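You operate a simulated robot arm through the tools that you are given. There is no shell and no other tool.

You run a simulated robot arm. Do the job below in one go: nothing can be reset, and whatever is moved stays where it is left.

TASK
Steer the film's edge with the grey knob till EDGE shows 0 mm.
Fine: switch on, read EDGE, turn the knob against it, then run the film; stop it once 0 mm shows.

The check looks at the end state, three seconds after you hand in, the way a careful person would. Anything else that was tipped, shoved, dropped, spilled or broken makes it a failure.

THE ROBOT
A 6-joint arm with a two-finger gripper, fixed in place. Base frame: the origin is on the floor under the middle of its stand, x ahead of it, y to its left, z up. Units: m, degrees, N and s.
With the tool pointing down near the work surface it reaches from about 0.18 to 0.46 m from the base axis. Its first joint turns from -115.0 to 115.0 degrees. Payload 2.1 kg.
The tool frame sits at the grasp point between the pads (the TCP): z along the fingers, y along the line on which they close. The tips reach 0.02 m beyond it. The gripper opens to 0.1 m; its body begins 0.063 m behind the TCP.
Orientation is that of the tool frame in the base frame, as a unit quaternion [w, x, y, z]. With the fingers straight down and closing along the base's y, the tool's x points along the base's -x, its y along +y and its z along -z.

THE INTERFACE
- The arm moves only by the tool step_arm. Its argument "commands" is a list that holds one entry, the list of rows, each a list of 6 numbers: the shift along the base's x, y, z in m, then the turn, a rotation vector about the base's x, y, z in degrees. In form: [[[tx, ty, tz, rx, ry, rz], ...]]. A call has 1 to 20 rows; each row is the pose to reach, as a shift and turn from the pose commanded when the call began. "gripper" is the opening in per cent of the stroke, from 0 (shut) to 100 (fully open), set as the call begins (left out, the last holds). A row lasts 0.2 s, in which the tool goes at most 0.05 m and 8.6 degrees; a call with a longer step from one row to the next is refused whole, and so is a gripper value outside its range. Where a pose cannot be reached the arm comes as near as it can. A force on the tool above 40 N (or 10 N above the force at the start of the call, whichever is more), or a blocked arm, ends the call early, and 0.2 s more pass. The fingers move at their own pace (about 0.153 m/s each) and stop on an object; they squeeze with about 23 N. The grip force told is the motor's: it shows also when the fingers shut on nothing. Time passes only in rows, and 0.2 s behind the last, so rows that repeat a pose let the fingers close. The reply holds the time, the measured pose of the TCP, the force on the tool along the base axes, the opening and the grip force, in the units named above and with some noise, with the torque about the TCP (base axes, N m) and any sound that the robot's microphone picked up.
- Cameras (640 x 400 px; columns grow to the right, rows downward): "scene" is fixed at [0.4009, 0.5014, 1.4918]; the picture's right is [-0.99, 0.12, 0.00], its down [0.06, 0.45, -0.89] and it looks along [-0.11, -0.88, -0.46] (base axes); focal length 330 px, centre (320, 200). "wrist" rides on the gripper at [0.07, -0.019, -0.099] in the tool frame; the picture's right is [0.26, 0.97, 0.00], its down [-0.75, 0.20, -0.63] and it looks along [-0.61, 0.16, 0.78] (tool axes); focal length 230 px, centre (320, 200). There is no depth. A picture from a camera that has moved, and an enlarged one, comes with that camera's place and axes in the base frame and with its lens.
- grab_frame(camera): a new picture of that camera. No time passes.
- slide_trunk(by): slides the trunk up (or, below 0, down) by that many m; the arm rides with it, the base frame stays. It gives what a move gives, with no picture.
- zoom(camera, box): a new picture of the part [left, top, right, bottom] of that camera's present view, enlarged. No time passes.
- job_done(): hands the job in; it is judged then, once.

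Places have to be worked out from the pictures, the camera data and where the tool is seen. Open the gripper and draw the arm clear of the work before you hand the job in, unless the task says otherwise.

The tools are called after "Call:" as a command line: name --argument value ..., lists and objects as JSON in quotes. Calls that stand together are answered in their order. step_arm: Moves the arm, as the interface text tells. Its arguments: {"type":"object","properties":{"commands":{"type":"array"},"gripper":{"type":"number"}},"required":["commands"]} The other tools are called the same way: slide_trunk (by) moves the trunk up or down; grab_frame (camera) takes a picture; zoom (camera, box) takes an enlarged picture of a part of a camera's view; job_done () hands the job in.

At the start:

```text
t: 0.0
tcp_pos: [0.2767, -0.2585, 1.1297]
tool_rot: [0.0, 0.0, 1.0, 0.0]
force: [-0.6, -0.5, 0.0]
wrist_torque: [0.01, 0.02, -0.02]
finger_gap: 0.1004
grasp_force: 0.1
trunk travel left (down, up): [-0.775, 0.215]
```

scene: 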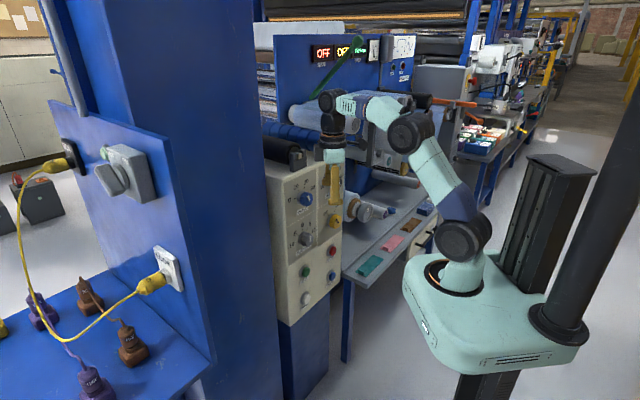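
wrist: 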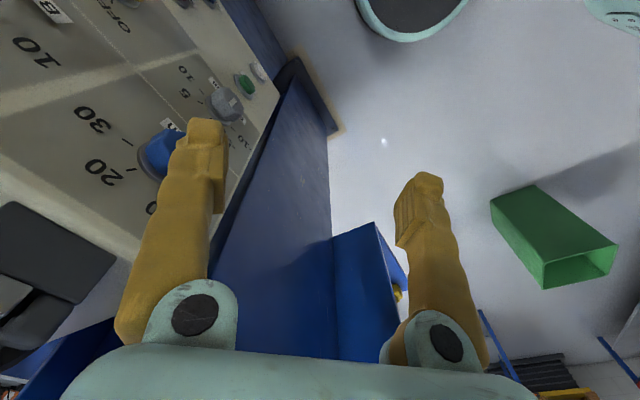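

I'll begin with enlarged looks at the panel and displays in the scene view to learn what the controls are.

Call:
zoom --camera "scene" --box '[250, 140, 370, 330]'

Call:
zoom --camera "scene" --box '[270, 20, 430, 120]'

Call:
zoom --camera "scene" --box '[0, 100, 260, 400]'

Call:
zoom --camera "wrist" --box '[0, 0, 320, 200]'

```text
2.11 times, centred on (310, 235) of scene
camera zoom: at [0.4009, 0.5014, 1.4918], right [-0.99, 0.12, 0.0], down [0.06, 0.45, -0.89], along [-0.11, -0.88, -0.46], focal length 694 px, centre (341, 126)
```

zoom: 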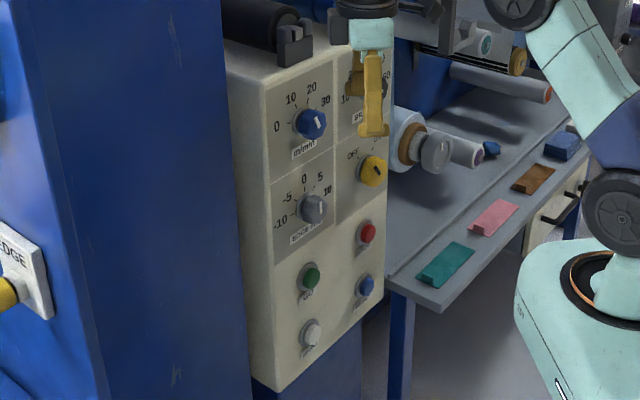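

```text
4.00 times, centred on (350, 70) of scene
camera zoom: at [0.4009, 0.5014, 1.4918], right [-0.99, 0.12, 0.0], down [0.06, 0.45, -0.89], along [-0.11, -0.88, -0.46], focal length 1319 px, centre (200, 720)
```

zoom: 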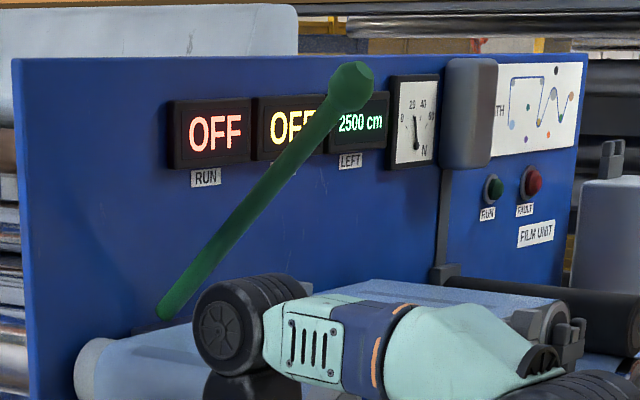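

```text
1.33 times, centred on (130, 250) of scene
camera zoom: at [0.4009, 0.5014, 1.4918], right [-0.99, 0.12, 0.0], down [0.06, 0.45, -0.89], along [-0.11, -0.88, -0.46], focal length 440 px, centre (573, 133)
```

zoom: 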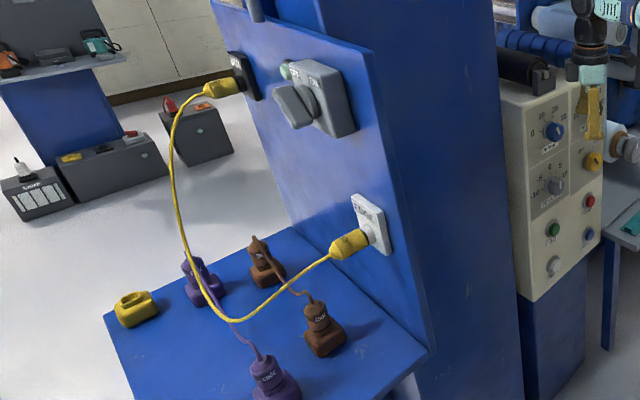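

```text
2.00 times, centred on (160, 100) of wrist
camera zoom: at [0.2075, -0.2763, 1.2285], right [-0.26, 0.97, 0.0], down [0.75, 0.2, 0.63], along [0.61, 0.16, -0.78], focal length 460 px, centre (640, 400)
```

zoom: 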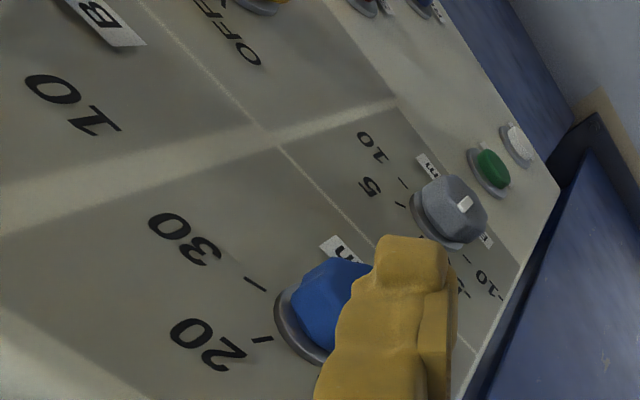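

The panel has several knobs and buttons, and the displays read OFF. I'll zoom closer to read the labels.

Call:
zoom --camera "scene" --box '[268, 170, 348, 220]'

Call:
zoom --camera "scene" --box '[268, 215, 348, 265]'

Call:
zoom --camera "scene" --box '[268, 260, 348, 310]'

Call:
zoom --camera "scene" --box '[300, 30, 380, 80]'

Call:
zoom --camera "scene" --box '[50, 130, 194, 220]'

Call:
zoom --camera "scene" --box '[100, 220, 260, 320]'

Call:
zoom --camera "scene" --box '[370, 20, 450, 70]'

```text
8.00 times, centred on (308, 195) of scene
camera zoom: at [0.4009, 0.5014, 1.4918], right [-0.99, 0.12, 0.0], down [0.06, 0.45, -0.89], along [-0.11, -0.88, -0.46], focal length 2638 px, centre (416, 240)
```

zoom: 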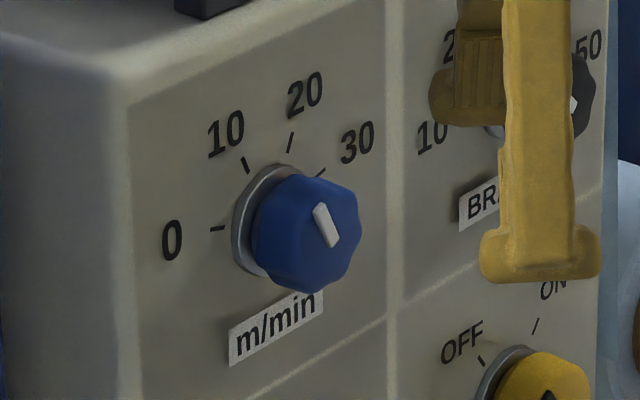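

```text
8.00 times, centred on (308, 240) of scene
camera zoom: at [0.4009, 0.5014, 1.4918], right [-0.99, 0.12, 0.0], down [0.06, 0.45, -0.89], along [-0.11, -0.88, -0.46], focal length 2638 px, centre (416, -120)
```

zoom: 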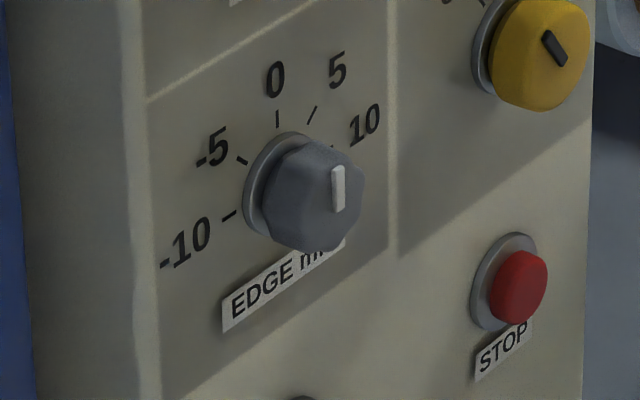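

```text
8.00 times, centred on (308, 285) of scene
camera zoom: at [0.4009, 0.5014, 1.4918], right [-0.99, 0.12, 0.0], down [0.06, 0.45, -0.89], along [-0.11, -0.88, -0.46], focal length 2638 px, centre (416, -480)
```

zoom: 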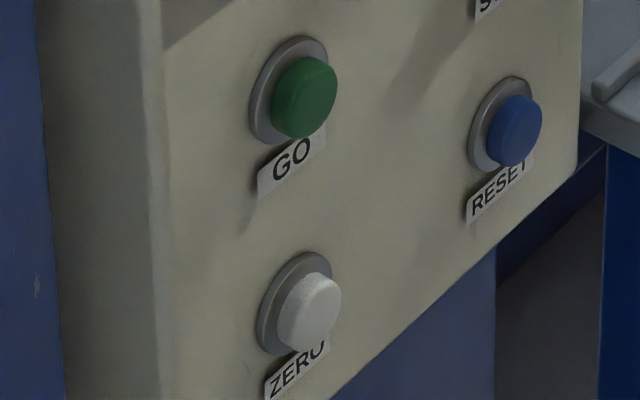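

```text
8.00 times, centred on (340, 55) of scene
camera zoom: at [0.4009, 0.5014, 1.4918], right [-0.99, 0.12, 0.0], down [0.06, 0.45, -0.89], along [-0.11, -0.88, -0.46], focal length 2638 px, centre (160, 1360)
```

zoom: 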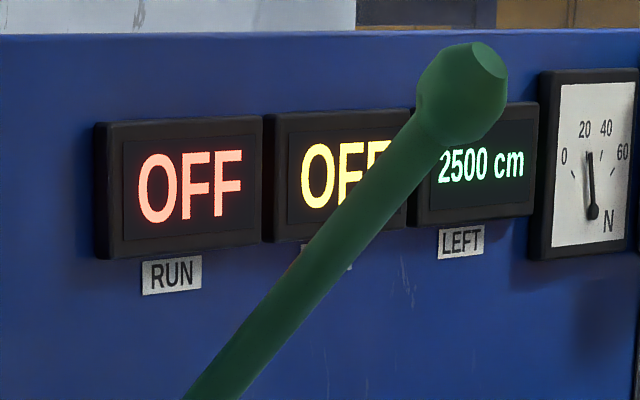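

```text
4.44 times, centred on (122, 175) of scene
camera zoom: at [0.4009, 0.5014, 1.4918], right [-0.99, 0.12, 0.0], down [0.06, 0.45, -0.89], along [-0.11, -0.88, -0.46], focal length 1466 px, centre (1200, 311)
```

zoom: 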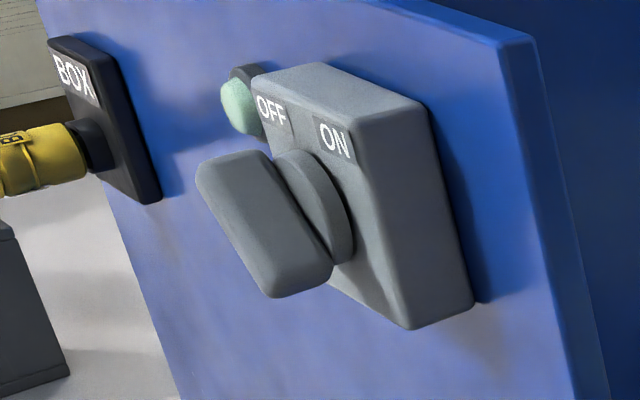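

```text
4.00 times, centred on (180, 270) of scene
camera zoom: at [0.4009, 0.5014, 1.4918], right [-0.99, 0.12, 0.0], down [0.06, 0.45, -0.89], along [-0.11, -0.88, -0.46], focal length 1319 px, centre (880, -80)
```

zoom: 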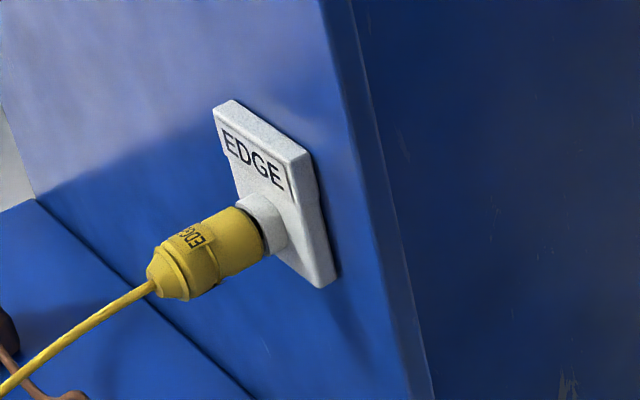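

```text
8.00 times, centred on (410, 45) of scene
camera zoom: at [0.4009, 0.5014, 1.4918], right [-0.99, 0.12, 0.0], down [0.06, 0.45, -0.89], along [-0.11, -0.88, -0.46], focal length 2638 px, centre (-400, 1440)
```

zoom: 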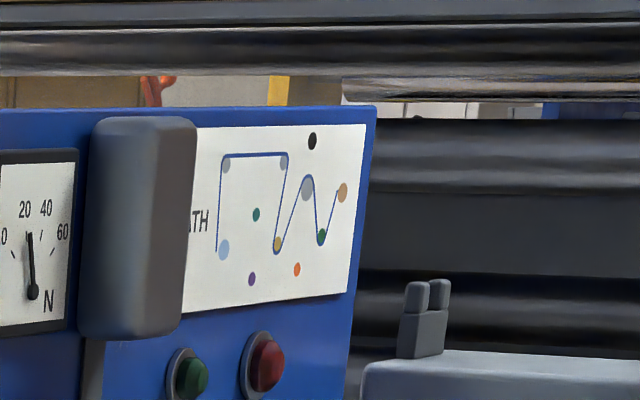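

The panel's front seems to be near (0.33, -0.37), facing the robot, with the yellow OFF/ON knob, the grey EDGE knob, the m/min and BRAKE knobs, and the GO/STOP/RESET/ZERO buttons. I'll retract a little from it and yaw the tool so the wrist camera faces the panel.

Call:
step_arm --commands '[[[-0.01, 0.012, 0, 0, 0, -8], [-0.02, 0.024, 0, 0, 0, -16], [-0.03, 0.036, 0, 0, 0, -24], [-0.04, 0.048, 0, 0, 0, -32], [-0.05, 0.06, 0, 0, 0, -40], [-0.06, 0.07, 0, 0, 0, -48]]]'

Call:
grab_frame --camera "wrist"

```text
t: 1.4
tcp_pos: [0.2172, -0.1875, 1.1293]
tool_rot: [0.002, 0.409, 0.913, 0.0]
force: [-0.9, 0.3, -1.3]
wrist_torque: [-0.01, 0.0, 0.0]
finger_gap: 0.1
grasp_force: 0.0
trunk travel left (down, up): [-0.775, 0.215]
```

```text
taken
camera wrist: at [0.1563, -0.1481, 1.2284], right [0.55, 0.84, 0.0], down [0.65, -0.42, 0.63], along [0.53, -0.35, -0.78], focal length 230 px, centre (320, 200)
```

wrist: 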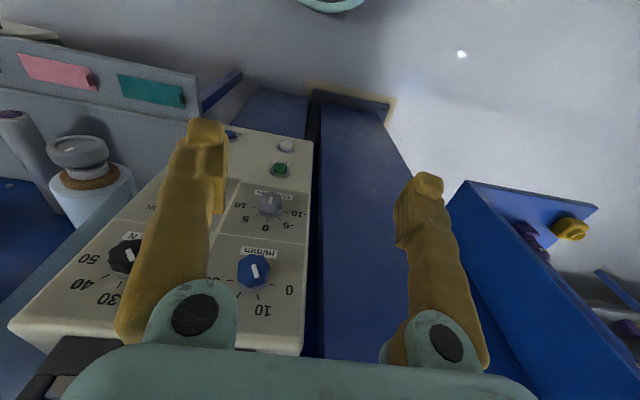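

The wrist view confirms the layout: left column m/min, EDGE mm, GO, ZERO; right column BRAKE, OFF/ON, STOP, RESET. I'll look at the scene again with the arm moved, to see the displays, the isolator and the film unit more clearly.

Call:
grab_frame --camera "scene"

Call:
zoom --camera "scene" --box '[260, 30, 420, 130]'

Call:
zoom --camera "scene" --box '[270, 130, 350, 230]'

Call:
zoom --camera "wrist" --box '[80, 120, 320, 320]'

```text
taken
```

scene: 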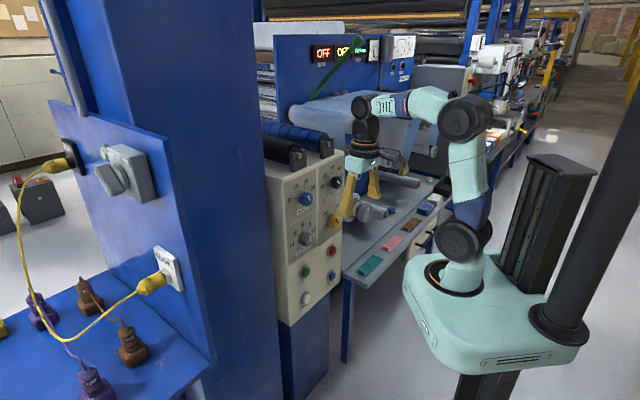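

```text
4.00 times, centred on (340, 80) of scene
camera zoom: at [0.4009, 0.5014, 1.4918], right [-0.99, 0.12, 0.0], down [0.06, 0.45, -0.89], along [-0.11, -0.88, -0.46], focal length 1319 px, centre (240, 680)
```

zoom: 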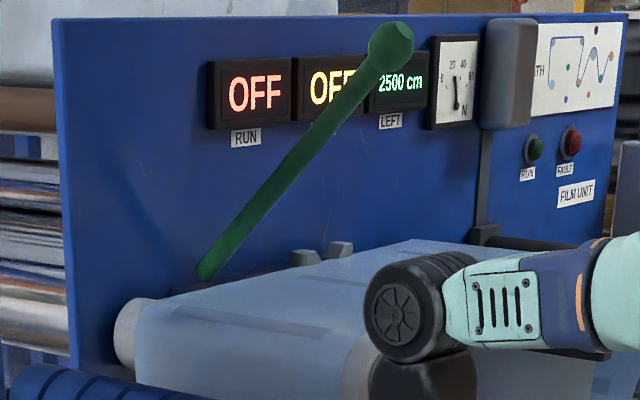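

```text
4.00 times, centred on (310, 180) of scene
camera zoom: at [0.4009, 0.5014, 1.4918], right [-0.99, 0.12, 0.0], down [0.06, 0.45, -0.89], along [-0.11, -0.88, -0.46], focal length 1319 px, centre (360, 280)
```

zoom: 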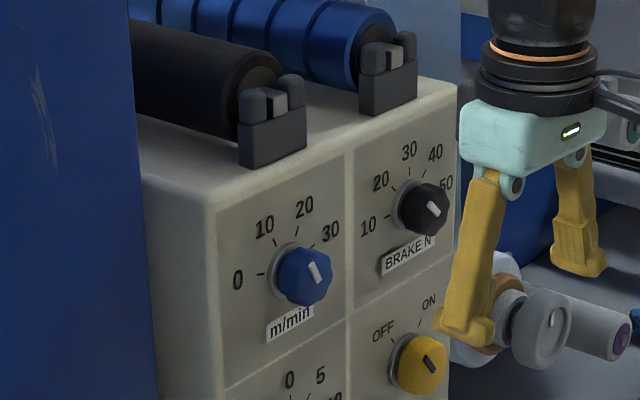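

```text
2.00 times, centred on (200, 220) of wrist
camera zoom: at [0.1563, -0.1481, 1.2284], right [0.55, 0.84, 0.0], down [0.65, -0.42, 0.63], along [0.53, -0.35, -0.78], focal length 460 px, centre (560, 160)
```

zoom: 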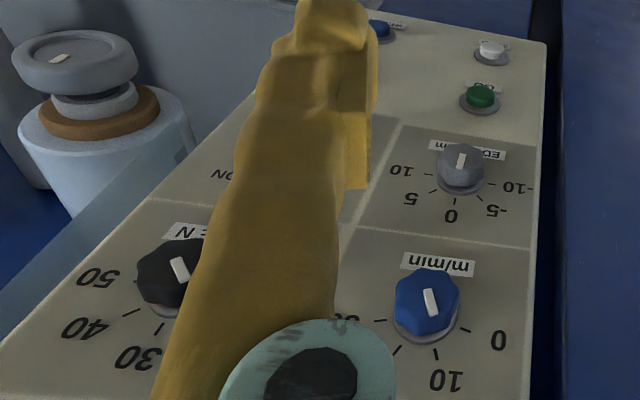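

The speed knob points near 10 m/min, the brake near 25 N, and the yellow knob to OFF; the edge cable is already plugged in. I'll pitch the tool up about 49° toward the panel while staying roughly 10 cm off it, which gives a head-on wrist view.

Call:
step_arm --commands '[[[-0.003, -0.016, -0.014, -6.11, -5.44, 0], [-0.006, -0.032, -0.028, -12.22, -10.88, 0], [-0.009, -0.048, -0.042, -18.33, -16.32, 0], [-0.012, -0.064, -0.056, -24.44, -21.76, 0], [-0.015, -0.08, -0.07, -30.55, -27.2, 0], [-0.018, -0.096, -0.084, -36.66, -32.64, 0]]]'

Call:
grab_frame --camera "wrist"

Call:
grab_frame --camera "scene"

```text
t: 2.8
tcp_pos: [0.2042, -0.2812, 1.0466]
tool_rot: [0.362, 0.371, 0.842, -0.149]
force: [0.2, -0.1, 0.4]
wrist_torque: [0.03, 0.0, 0.0]
finger_gap: 0.0999
grasp_force: 0.1
out of reach, approached as far as the arm can: row 5, 6
trunk travel left (down, up): [-0.775, 0.215]
```

```text
taken
camera wrist: at [0.1094, -0.2064, 1.065], right [0.59, 0.79, -0.17], down [0.18, 0.08, 0.98], along [0.79, -0.61, -0.1], focal length 230 px, centre (320, 200)
```

wrist: 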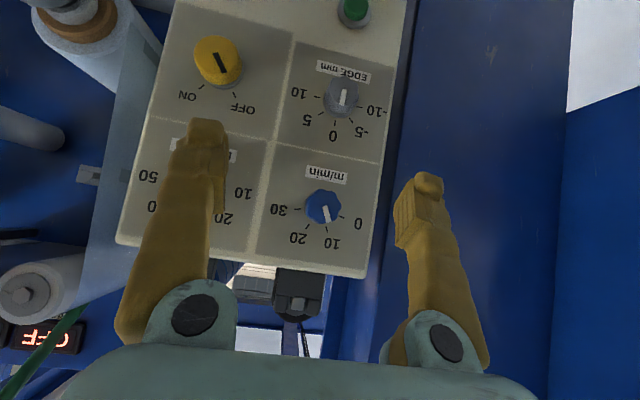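

```text
taken
```

scene: 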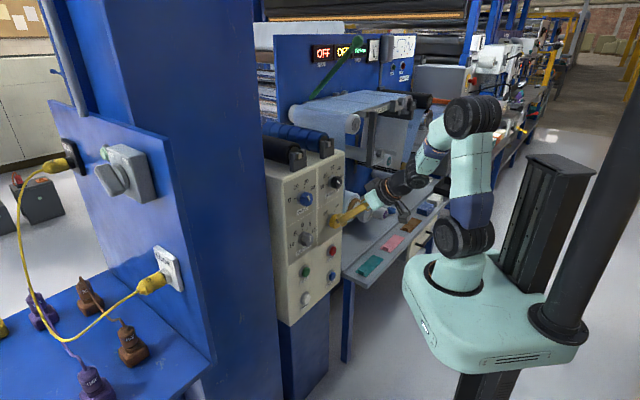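

Wrist and scene rays agree on the yellow knob front at about (0.224, -0.480, 0.892) and the grey knob at about (0.331, -0.370, 0.902), so the panel normal points roughly along (-0.71, 0.71, 0). I'll finish pitching to horizontal while moving out to about 9 cm in front of the yellow knob.

Call:
step_arm --commands '[[[-0.006, -0.022, -0.02, 0, 0, 0], [-0.012, -0.044, -0.04, -4.9, -4.8, 0], [-0.018, -0.066, -0.06, -9.8, -9.6, 0], [-0.024, -0.088, -0.08, -14.7, -14.4, 0], [-0.03, -0.11, -0.1, -19.6, -19.2, 0], [-0.035, -0.125, -0.125, -24.5, -24, 0], [-0.039, -0.1325, -0.15, -29.3, -28.7, 0]]]'

Call:
grab_frame --camera "wrist"

Call:
grab_frame --camera "scene"

```text
t: 4.4
tcp_pos: [0.1641, -0.4243, 0.8988]
tool_rot: [0.642, 0.292, 0.66, -0.258]
force: [0.3, -0.8, 0.3]
wrist_torque: [-0.01, 0.01, -0.03]
finger_gap: 0.0997
grasp_force: 0.0
out of reach, approached as far as the arm can: row 4, 5, 6, 7
trunk travel left (down, up): [-0.775, 0.215]
```

```text
taken
camera wrist: at [0.0821, -0.3627, 0.8335], right [0.69, 0.69, -0.22], down [-0.29, 0.55, 0.78], along [0.66, -0.48, 0.58], focal length 230 px, centre (320, 200)
```

wrist: 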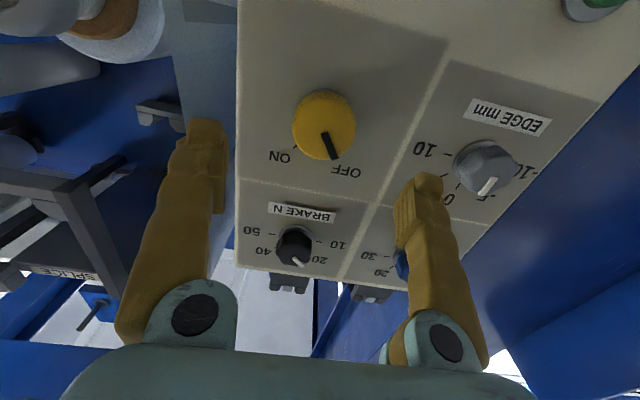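

```text
taken
```

scene: 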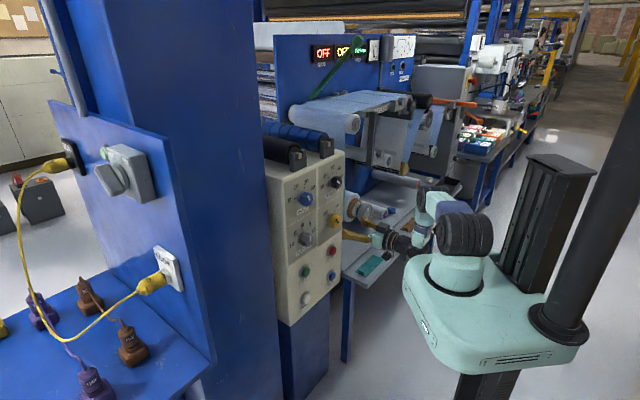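

The tool is now nearly normal to the panel, about 8 cm in front of the yellow knob. I'll zoom in on the knobs to read their pointer directions.

Call:
zoom --camera "wrist" --box '[240, 70, 400, 170]'

Call:
zoom --camera "wrist" --box '[400, 90, 560, 220]'

Call:
zoom --camera "scene" --box '[280, 170, 360, 270]'

Call:
zoom --camera "scene" --box '[320, 160, 480, 260]'

```text
4.00 times, centred on (320, 120) of wrist
camera zoom: at [0.0821, -0.3627, 0.8335], right [0.69, 0.69, -0.22], down [-0.29, 0.55, 0.78], along [0.66, -0.48, 0.58], focal length 920 px, centre (320, 520)
```

zoom: 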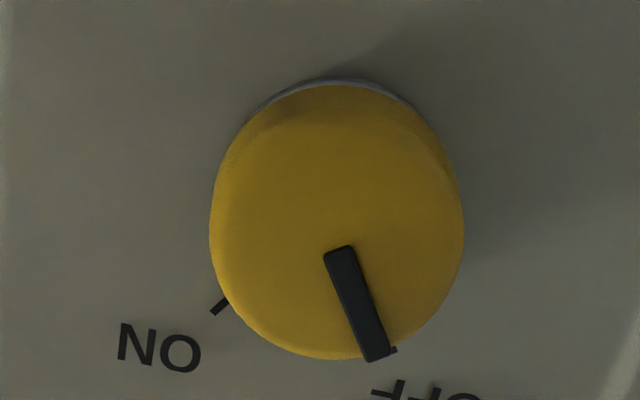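

```text
3.08 times, centred on (480, 155) of wrist
camera zoom: at [0.0821, -0.3627, 0.8335], right [0.69, 0.69, -0.22], down [-0.29, 0.55, 0.78], along [0.66, -0.48, 0.58], focal length 708 px, centre (-172, 338)
```

zoom: 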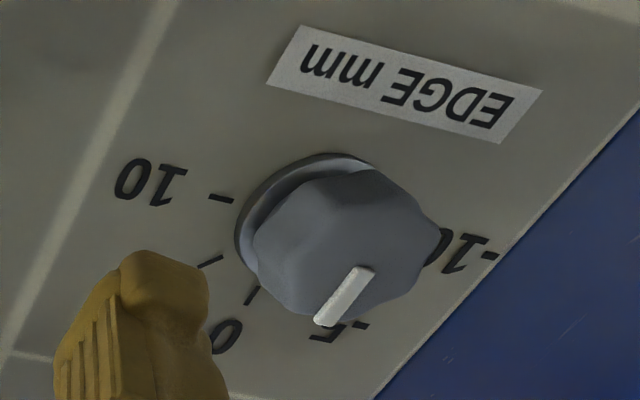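

```text
4.00 times, centred on (320, 220) of scene
camera zoom: at [0.4009, 0.5014, 1.4918], right [-0.99, 0.12, 0.0], down [0.06, 0.45, -0.89], along [-0.11, -0.88, -0.46], focal length 1319 px, centre (320, 120)
```

zoom: 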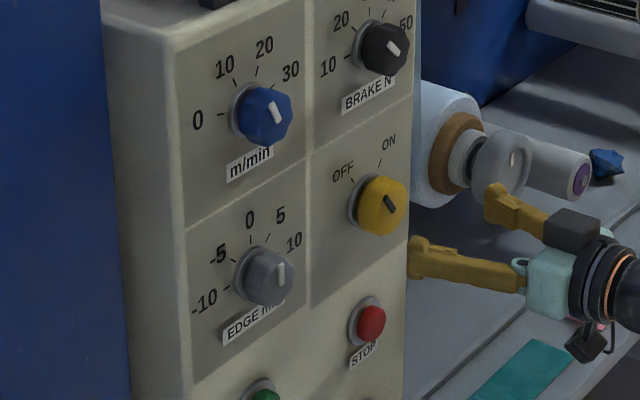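

```text
4.00 times, centred on (400, 210) of scene
camera zoom: at [0.4009, 0.5014, 1.4918], right [-0.99, 0.12, 0.0], down [0.06, 0.45, -0.89], along [-0.11, -0.88, -0.46], focal length 1319 px, centre (0, 160)
```

zoom: 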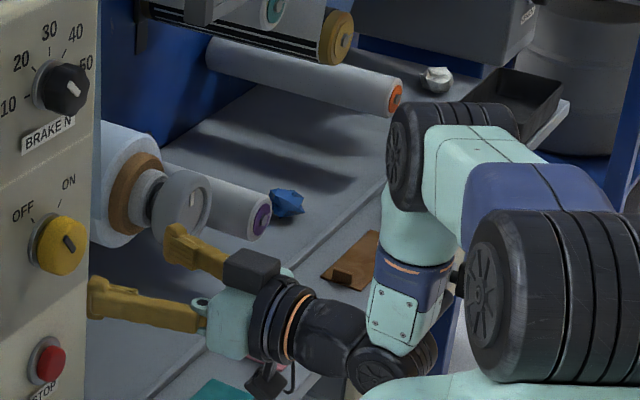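

The yellow pointer is clearly at OFF, with ON 60° clockwise from it. The grey pointer is near 0 on a scale of about 9° per mm. I'll move halfway toward the yellow knob to check reach and alignment.

Call:
step_arm --commands '[[[0.01, -0.01, 0, 0, 0, 0], [0.02, -0.02, 0, 0, 0, 0], [0.03, -0.03, 0, 0, 0, 0], [0.03, -0.03, 0, 0, 0, 0]]]'

Call:
grab_frame --camera "wrist"

Call:
zoom --camera "scene" --box '[300, 180, 400, 260]'

```text
t: 5.4
tcp_pos: [0.1953, -0.4523, 0.8976]
tool_rot: [0.64, 0.293, 0.661, -0.26]
force: [0.7, 0.3, 0.4]
wrist_torque: [0.04, 0.01, 0.0]
finger_gap: 0.1002
grasp_force: 0.0
trunk travel left (down, up): [-0.775, 0.215]
```

```text
taken
camera wrist: at [0.1125, -0.3912, 0.8329], right [0.69, 0.68, -0.23], down [-0.29, 0.55, 0.78], along [0.66, -0.48, 0.58], focal length 230 px, centre (320, 200)
```

wrist: 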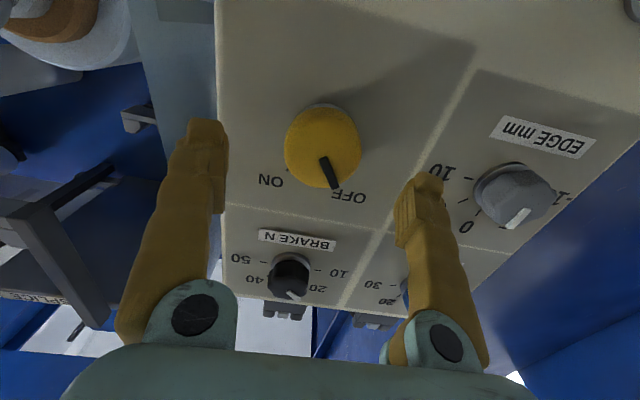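

```text
5.00 times, centred on (350, 220) of scene
camera zoom: at [0.4009, 0.5014, 1.4918], right [-0.99, 0.12, 0.0], down [0.06, 0.45, -0.89], along [-0.11, -0.88, -0.46], focal length 1649 px, centre (170, 100)
```

zoom: 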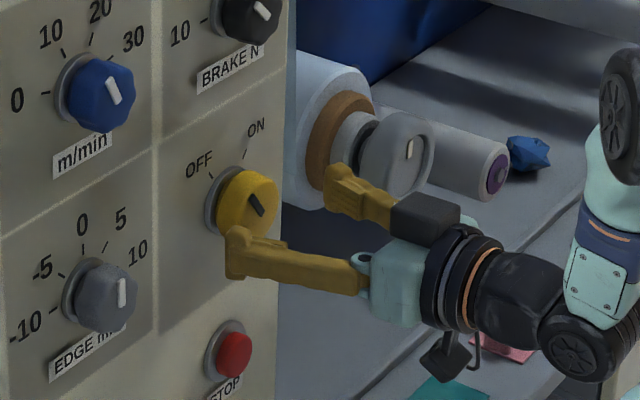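

The knob front computes to (0.2226, -0.4807, 0.892), well centred between the fingers. I'll level the tool, advance about 3.6 cm so the tips straddle the knob, and look before gripping.

Call:
step_arm --commands '[[[0.005, -0.005, -0.002, -0.9, -0.9, 0], [0.01, -0.01, -0.004, -1.8, -1.8, 0], [0.015, -0.0155, -0.005, -1.8, -1.8, 0], [0.02, -0.021, -0.005, -1.8, -1.8, 0], [0.0245, -0.0256, -0.005, -1.8, -1.8, 0], [0.0245, -0.0256, -0.005, -1.8, -1.8, 0]]]'

Call:
grab_frame --camera "wrist"

Call:
zoom --camera "scene" --box '[300, 180, 400, 260]'

```text
t: 6.8
tcp_pos: [0.2193, -0.4789, 0.8937]
tool_rot: [0.654, 0.287, 0.646, -0.267]
force: [-0.3, 0.0, 0.7]
wrist_torque: [0.0, -0.03, -0.02]
finger_gap: 0.1002
grasp_force: 0.0
trunk travel left (down, up): [-0.775, 0.215]
```

```text
taken
camera wrist: at [0.1387, -0.419, 0.8239], right [0.7, 0.68, -0.23], down [-0.31, 0.57, 0.76], along [0.64, -0.46, 0.61], focal length 230 px, centre (320, 200)
```

wrist: 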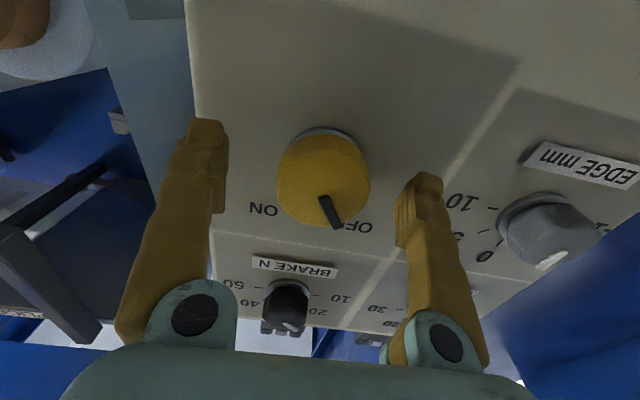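

```text
5.00 times, centred on (350, 220) of scene
camera zoom: at [0.4009, 0.5014, 1.4918], right [-0.99, 0.12, 0.0], down [0.06, 0.45, -0.89], along [-0.11, -0.88, -0.46], focal length 1649 px, centre (170, 100)
```

zoom: 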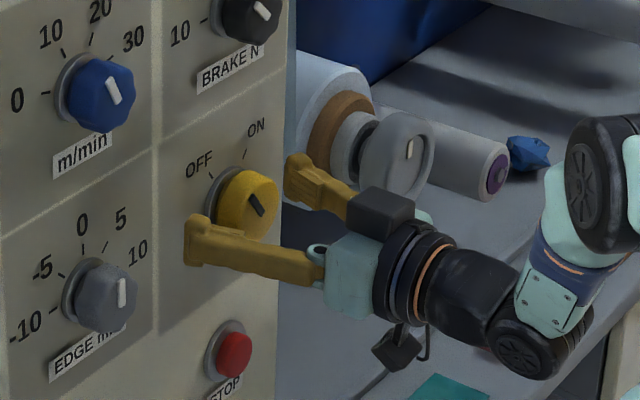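

The knob sits centred between the fingers (TCP within 2–3 mm of its axis). I'll close the gripper on it without moving.

Call:
step_arm --commands '[[[0, 0, 0, 0, 0, 0], [0, 0, 0, 0, 0, 0], [0, 0, 0, 0, 0, 0]]]' --gripper 0

Call:
grab_frame --camera "wrist"

```text
t: 7.6
tcp_pos: [0.2205, -0.4779, 0.8936]
tool_rot: [0.655, 0.285, 0.648, -0.265]
force: [4.3, 4.3, -0.6]
wrist_torque: [0.06, -0.21, 0.36]
finger_gap: 0.0499
grasp_force: 45.0
trunk travel left (down, up): [-0.775, 0.215]
```

```text
taken
camera wrist: at [0.1402, -0.418, 0.824], right [0.7, 0.68, -0.23], down [-0.31, 0.57, 0.76], along [0.64, -0.46, 0.61], focal length 230 px, centre (320, 200)
```

wrist: 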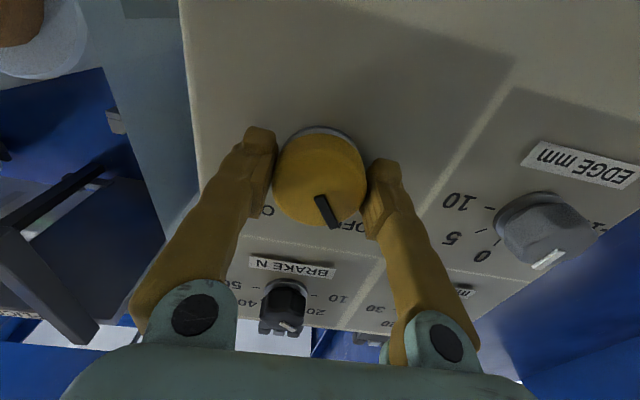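

Gripped at 50 mm. I'll turn clockwise as seen from the front (about +(0.707, -0.707, 0)) by 60° from OFF to ON.

Call:
step_arm --commands '[[[0, 0, 0, 5.3, -5.3, 0], [0, 0, 0, 10.6, -10.6, 0], [0, 0, 0, 15.9, -15.9, 0], [0, 0, 0, 21.2, -21.2, 0], [0, 0, 0, 26.5, -26.5, 0], [0, 0, 0, 31.8, -31.8, 0], [0, 0, 0, 37.1, -37.1, 0], [0, 0, 0, 42.4, -42.4, 0]]]'

Call:
grab_frame --camera "wrist"

Call:
grab_frame --camera "scene"

Call:
zoom --camera "scene" --box '[300, 30, 420, 105]'

```text
t: 9.4
tcp_pos: [0.2205, -0.4784, 0.8953]
tool_rot: [0.695, 0.573, 0.423, 0.1]
force: [10.2, 8.1, 0.8]
wrist_torque: [-0.04, -0.06, 0.46]
finger_gap: 0.0498
grasp_force: 45.1
trunk travel left (down, up): [-0.775, 0.215]
```

```text
taken
camera wrist: at [0.1888, -0.3692, 0.8469], right [0.5, 0.47, 0.73], down [-0.84, 0.04, 0.54], along [0.22, -0.88, 0.42], focal length 230 px, centre (320, 200)
```

wrist: 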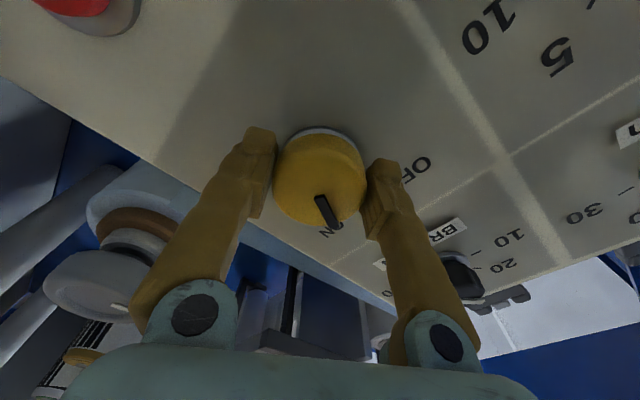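

```text
taken
```

scene: 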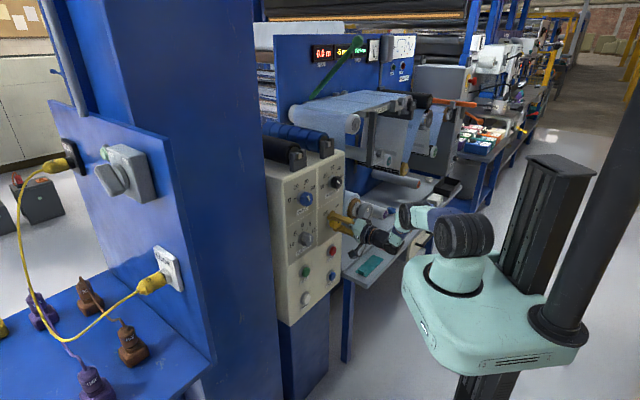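

```text
5.33 times, centred on (360, 68) of scene
camera zoom: at [0.4009, 0.5014, 1.4918], right [-0.99, 0.12, 0.0], down [0.06, 0.45, -0.89], along [-0.11, -0.88, -0.46], focal length 1759 px, centre (107, 907)
```

zoom: 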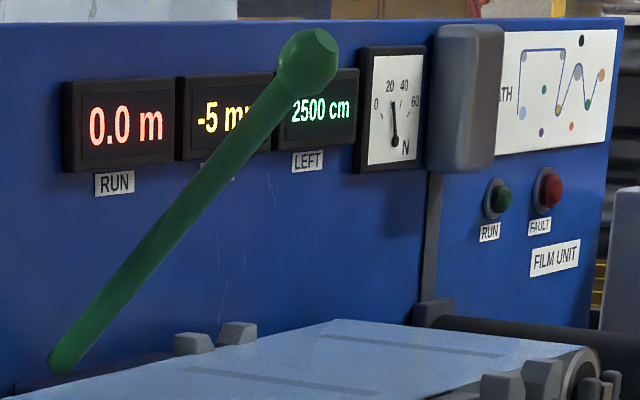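

Switched on: RUN shows 0.0 m and EDGE reads -5 mm, with 2500 cm left. I'll release the yellow knob, back straight out 5 cm and unroll the wrist.

Call:
step_arm --commands '[[[0, 0, 0, 0, 0, 0], [0, 0, 0, 0, 0, 0], [-0.012, 0.012, 0, 0, 0, 0], [-0.024, 0.024, 0, 0, 0, 0], [-0.036, 0.036, 0, 0, 0, 0], [-0.036, 0.036, 0, -5.3, 5.3, 0], [-0.036, 0.036, 0, -10.6, 10.6, 0], [-0.036, 0.036, 0, -15.9, 15.9, 0], [-0.036, 0.036, 0, -21.2, 21.2, 0], [-0.036, 0.036, 0, -26.5, 26.5, 0], [-0.036, 0.036, 0, -31.8, 31.8, 0], [-0.036, 0.036, 0, -37.1, 37.1, 0], [-0.036, 0.036, 0, -42.4, 42.4, 0]]]' --gripper 100

Call:
grab_frame --camera "wrist"

Call:
grab_frame --camera "scene"

Call:
zoom --camera "scene" --box '[310, 35, 374, 75]'

```text
t: 12.2
tcp_pos: [0.1831, -0.4436, 0.8935]
tool_rot: [0.655, 0.286, 0.647, -0.267]
force: [-0.5, 0.3, 0.3]
wrist_torque: [-0.02, 0.01, -0.01]
finger_gap: 0.0999
grasp_force: 0.1
trunk travel left (down, up): [-0.775, 0.215]
```

```text
taken
camera wrist: at [0.102, -0.3832, 0.8237], right [0.7, 0.68, -0.23], down [-0.31, 0.58, 0.76], along [0.64, -0.46, 0.61], focal length 230 px, centre (320, 200)
```

wrist: 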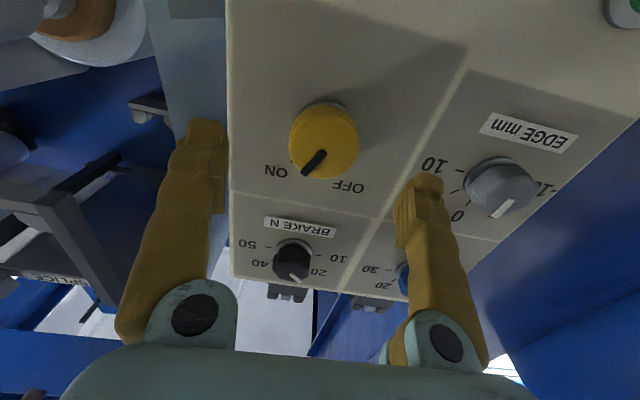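

```text
taken
```

scene: 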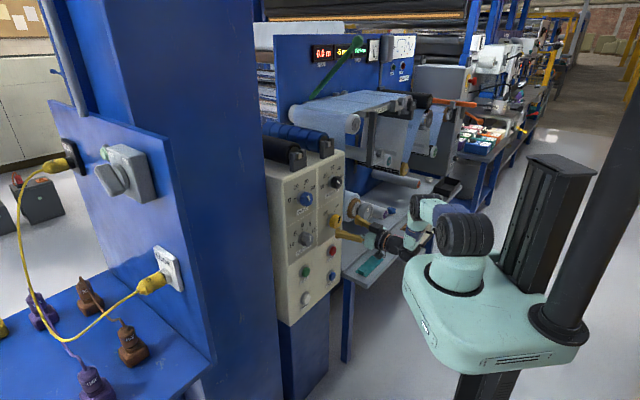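

```text
10.00 times, centred on (342, 55) of scene
camera zoom: at [0.4009, 0.5014, 1.4918], right [-0.99, 0.12, 0.0], down [0.06, 0.45, -0.89], along [-0.11, -0.88, -0.46], focal length 3298 px, centre (100, 1650)
```

zoom: 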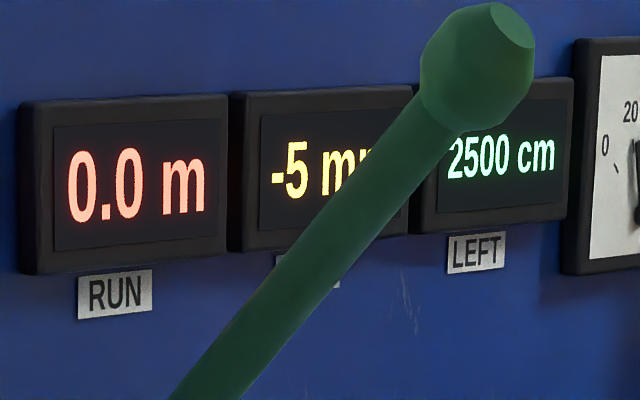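

EDGE is clearly -5 mm, so the grey knob needs to go to about +5. I'll slide sideways at the same standoff to face the grey knob near (0.329, -0.372, 0.90).

Call:
step_arm --commands '[[[0.014, 0.0135, 0.001, 0, 0, 0], [0.028, 0.027, 0.002, 0, 0, 0], [0.042, 0.0405, 0.003, 0, 0, 0], [0.056, 0.054, 0.004, 0, 0, 0], [0.07, 0.0675, 0.005, 0, 0, 0], [0.084, 0.081, 0.006, 0, 0, 0], [0.098, 0.0945, 0.0065, 0, 0, 0], [0.1105, 0.107, 0.0065, 0, 0, 0], [0.1105, 0.107, 0.0065, 0, 0, 0]]]'

Call:
grab_frame --camera "wrist"

Call:
zoom --camera "scene" --box '[260, 180, 380, 270]'

```text
t: 13.7
tcp_pos: [0.2453, -0.4236, 0.8912]
tool_rot: [0.659, 0.294, 0.64, -0.263]
force: [-25.6, 13.7, 0.6]
wrist_torque: [-0.06, 0.15, -1.84]
finger_gap: 0.1001
grasp_force: 0.0
out of reach, approached as far as the arm can: row 2, 3, 4, 5, 6, 7
trunk travel left (down, up): [-0.775, 0.215]
stopped in row 7: the force on the tool passed its limit at 47 N (the readings are from after the stop); the commanded pose is now the measured one
```

```text
taken
camera wrist: at [0.1666, -0.3621, 0.8191], right [0.71, 0.67, -0.21], down [-0.32, 0.57, 0.76], along [0.63, -0.47, 0.62], focal length 230 px, centre (320, 200)
```

wrist: 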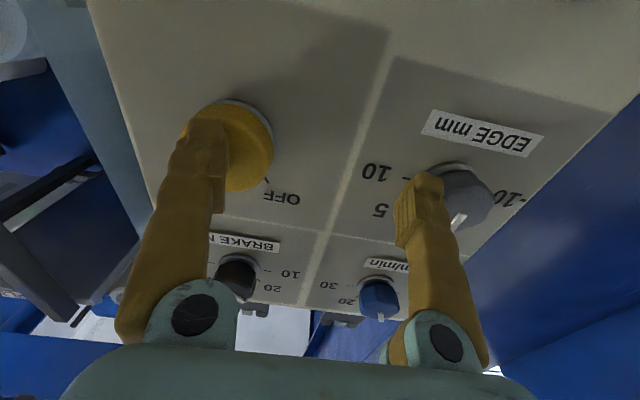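

```text
4.44 times, centred on (320, 225) of scene
camera zoom: at [0.4009, 0.5014, 1.4918], right [-0.99, 0.12, 0.0], down [0.06, 0.45, -0.89], along [-0.11, -0.88, -0.46], focal length 1466 px, centre (320, 89)
```

zoom: 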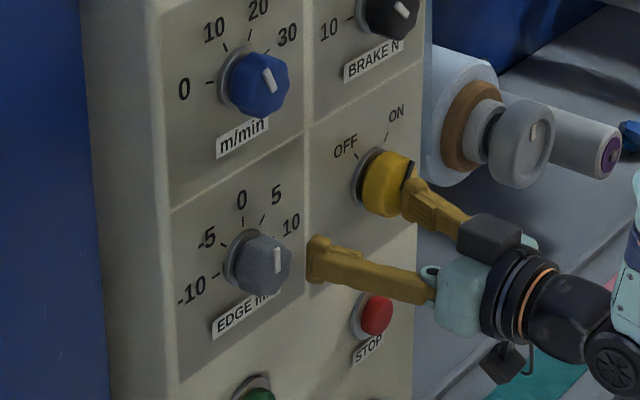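

The arm hit its inner reach limit and drifted toward the panel; a finger pressed on the yellow knob's front. I'll check the arm's posture and the knob before backing off along the way it came.

Call:
zoom --camera "scene" --box '[320, 140, 600, 315]'

Call:
zoom --camera "wrist" --box '[120, 80, 320, 230]'

Call:
zoom --camera "scene" --box '[310, 35, 374, 75]'

```text
2.29 times, centred on (460, 228) of scene
camera zoom: at [0.4009, 0.5014, 1.4918], right [-0.99, 0.12, 0.0], down [0.06, 0.45, -0.89], along [-0.11, -0.88, -0.46], focal length 754 px, centre (0, 137)
```

zoom: 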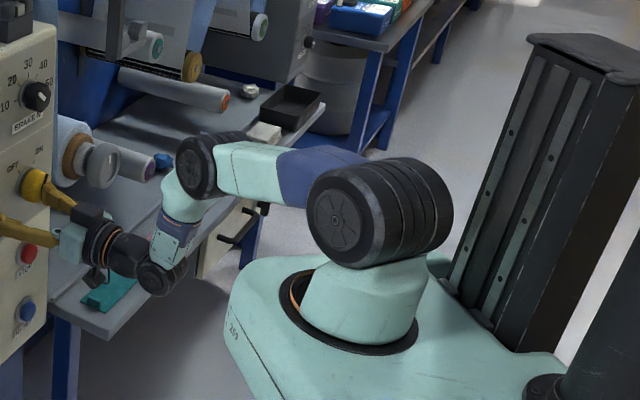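

```text
2.67 times, centred on (220, 155) of wrist
camera zoom: at [0.1666, -0.3621, 0.8191], right [0.71, 0.67, -0.21], down [-0.32, 0.57, 0.76], along [0.63, -0.47, 0.62], focal length 614 px, centre (587, 320)
```

zoom: 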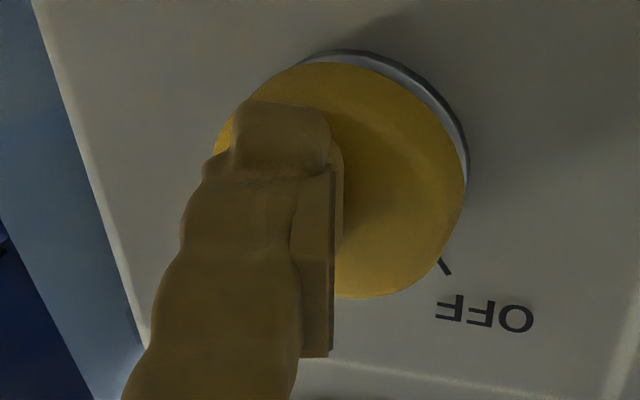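

```text
10.00 times, centred on (342, 55) of scene
camera zoom: at [0.4009, 0.5014, 1.4918], right [-0.99, 0.12, 0.0], down [0.06, 0.45, -0.89], along [-0.11, -0.88, -0.46], focal length 3298 px, centre (100, 1650)
```

zoom: 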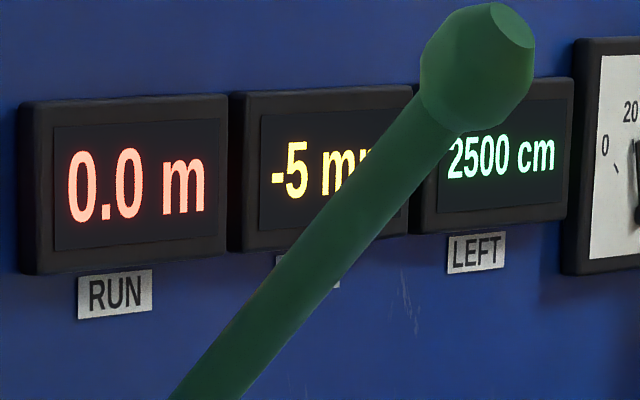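

The yellow knob is undisturbed (display still on, -5 mm). I'll retrace the path back toward the right and outward, which lifts the finger off the knob face.

Call:
step_arm --commands '[[[-0.006, 0.001, 0, 0, 0, 0], [-0.014, 0.001, 0, 0, 0, 0], [-0.024, -0.002, 0.001, 0, 0, 0], [-0.034, -0.007, 0.001, 0, 0, 0], [-0.044, -0.012, 0.002, 0, 0, 0], [-0.054, -0.016, 0.002, 0, 0, 0], [-0.062, -0.02, 0.002, 0, 0, 0]]]'

Call:
grab_frame --camera "wrist"

Call:
zoom --camera "scene" --box '[310, 35, 374, 75]'

```text
t: 15.3
tcp_pos: [0.2007, -0.4482, 0.8837]
tool_rot: [0.653, 0.29, 0.648, -0.263]
force: [-0.3, -0.3, -0.9]
wrist_torque: [-0.02, -0.03, 0.0]
finger_gap: 0.1
grasp_force: 0.0
trunk travel left (down, up): [-0.775, 0.215]
```

```text
taken
camera wrist: at [0.1204, -0.3873, 0.8132], right [0.7, 0.68, -0.22], down [-0.31, 0.57, 0.76], along [0.64, -0.47, 0.61], focal length 230 px, centre (320, 200)
```

wrist: 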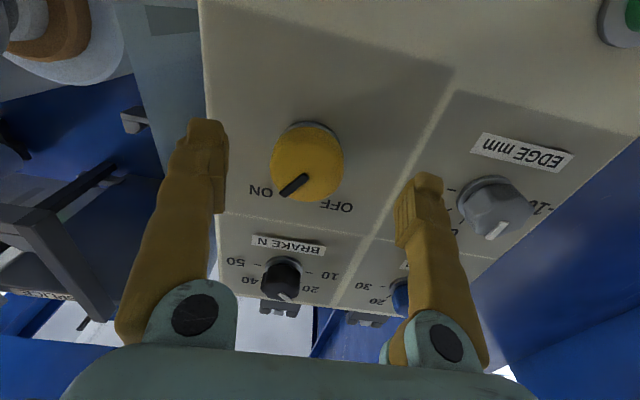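

```text
10.00 times, centred on (342, 55) of scene
camera zoom: at [0.4009, 0.5014, 1.4918], right [-0.99, 0.12, 0.0], down [0.06, 0.45, -0.89], along [-0.11, -0.88, -0.46], focal length 3298 px, centre (100, 1650)
```

zoom: 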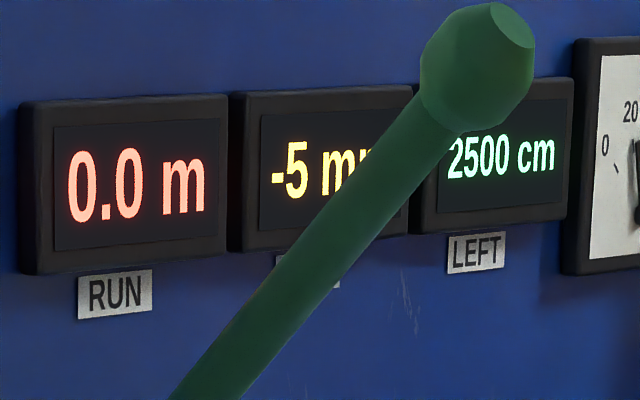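

Free again: force is nil, the yellow knob still points to ON and EDGE still reads -5 mm. The inner reach limit comes from the arm sitting too high for a horizontal tool, so I'll raise the TCP about 10 cm and then slide the trunk down by the same amount, in stages.

Call:
step_arm --commands '[[[-0.009, 0.002, 0.01, 0, 0, 0], [-0.018, 0.005, 0.02, 0, 0, 0], [-0.018, 0.005, 0.04, 0, 0, 0], [-0.018, 0.005, 0.06, 0, 0, 0], [-0.018, 0.005, 0.08, 0, 0, 0], [-0.018, 0.005, 0.1, 0, 0, 0], [-0.018, 0.005, 0.12, 0, 0, 0]]]'

Call:
grab_frame --camera "scene"

```text
t: 16.9
tcp_pos: [0.1824, -0.4454, 1.002]
tool_rot: [0.652, 0.291, 0.648, -0.266]
force: [0.8, 0.1, -0.5]
wrist_torque: [0.0, -0.01, 0.01]
finger_gap: 0.0999
grasp_force: 0.0
trunk travel left (down, up): [-0.775, 0.215]
```

```text
taken
```

scene: 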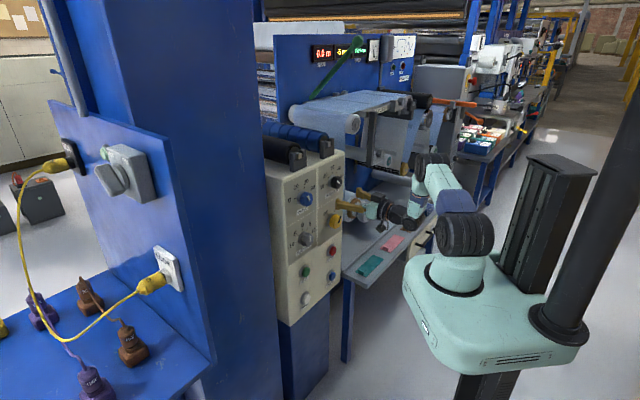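

No reach trouble higher up. Now I'll slide the trunk down 0.12 m, which brings the TCP back to about z = 0.88.

Call:
slide_trunk --by -0.12

```text
t: 18.4
tcp_pos: [0.1831, -0.4433, 0.881]
tool_rot: [0.652, 0.291, 0.648, -0.265]
force: [0.1, 0.8, -0.1]
wrist_torque: [0.0, -0.03, -0.02]
finger_gap: 0.1002
grasp_force: 0.1
trunk travel left (down, up): [-0.655, 0.335]
```

Good. I'll repeat: raise the TCP 0.14 m, then lower the trunk again.

Call:
step_arm --commands '[[[0, 0, 0.02, 0, 0, 0], [0, 0, 0.04, 0, 0, 0], [0, 0, 0.06, 0, 0, 0], [0, 0, 0.08, 0, 0, 0], [0, 0, 0.1, 0, 0, 0], [0, 0, 0.12, 0, 0, 0], [0, 0, 0.14, 0, 0, 0]]]'

Call:
slide_trunk --by -0.12

Call:
grab_frame --camera "scene"

Call:
grab_frame --camera "wrist"

```text
t: 20.0
tcp_pos: [0.1836, -0.4453, 1.0206]
tool_rot: [0.653, 0.289, 0.648, -0.264]
force: [0.7, 0.0, -0.4]
wrist_torque: [0.02, -0.01, -0.01]
finger_gap: 0.1001
grasp_force: 0.1
trunk travel left (down, up): [-0.655, 0.335]
```

```text
t: 21.5
tcp_pos: [0.1825, -0.4445, 0.9017]
tool_rot: [0.652, 0.29, 0.648, -0.265]
force: [-0.5, 0.7, -0.2]
wrist_torque: [-0.01, 0.01, 0.01]
finger_gap: 0.1
grasp_force: 0.1
trunk travel left (down, up): [-0.535, 0.455]
```

```text
taken
```

scene: 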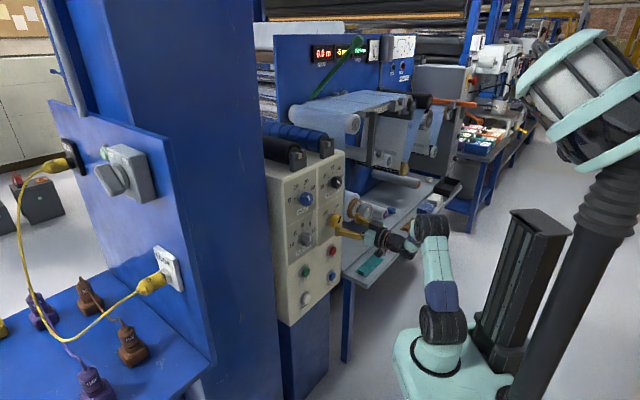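

```text
taken
camera wrist: at [0.1026, -0.3834, 0.8317], right [0.7, 0.68, -0.22], down [-0.31, 0.57, 0.76], along [0.64, -0.47, 0.61], focal length 230 px, centre (320, 200)
```

wrist: 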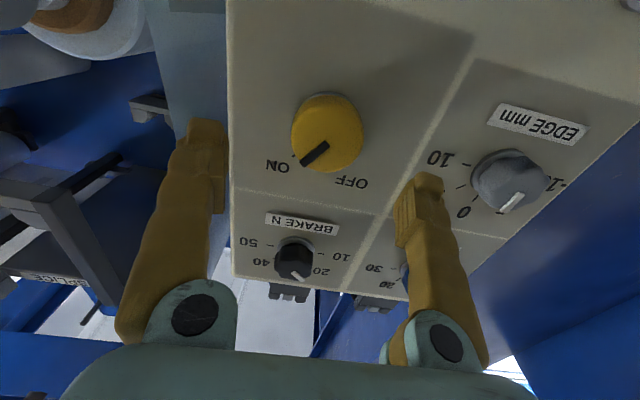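

The upper arm is now upright with plenty of room. I'll move sideways toward the grey knob in two parts, watching for reach messages.

Call:
step_arm --commands '[[[0.013, 0.013, 0, 0, 0, 0], [0.026, 0.026, 0, 0, 0, 0], [0.039, 0.039, 0, 0, 0, 0], [0.052, 0.052, 0, 0, 0, 0]]]'

```text
t: 22.5
tcp_pos: [0.2333, -0.3919, 0.9003]
tool_rot: [0.653, 0.289, 0.648, -0.264]
force: [0.7, 0.5, 0.2]
wrist_torque: [-0.03, -0.02, 0.0]
finger_gap: 0.1002
grasp_force: 0.0
trunk travel left (down, up): [-0.535, 0.455]
```

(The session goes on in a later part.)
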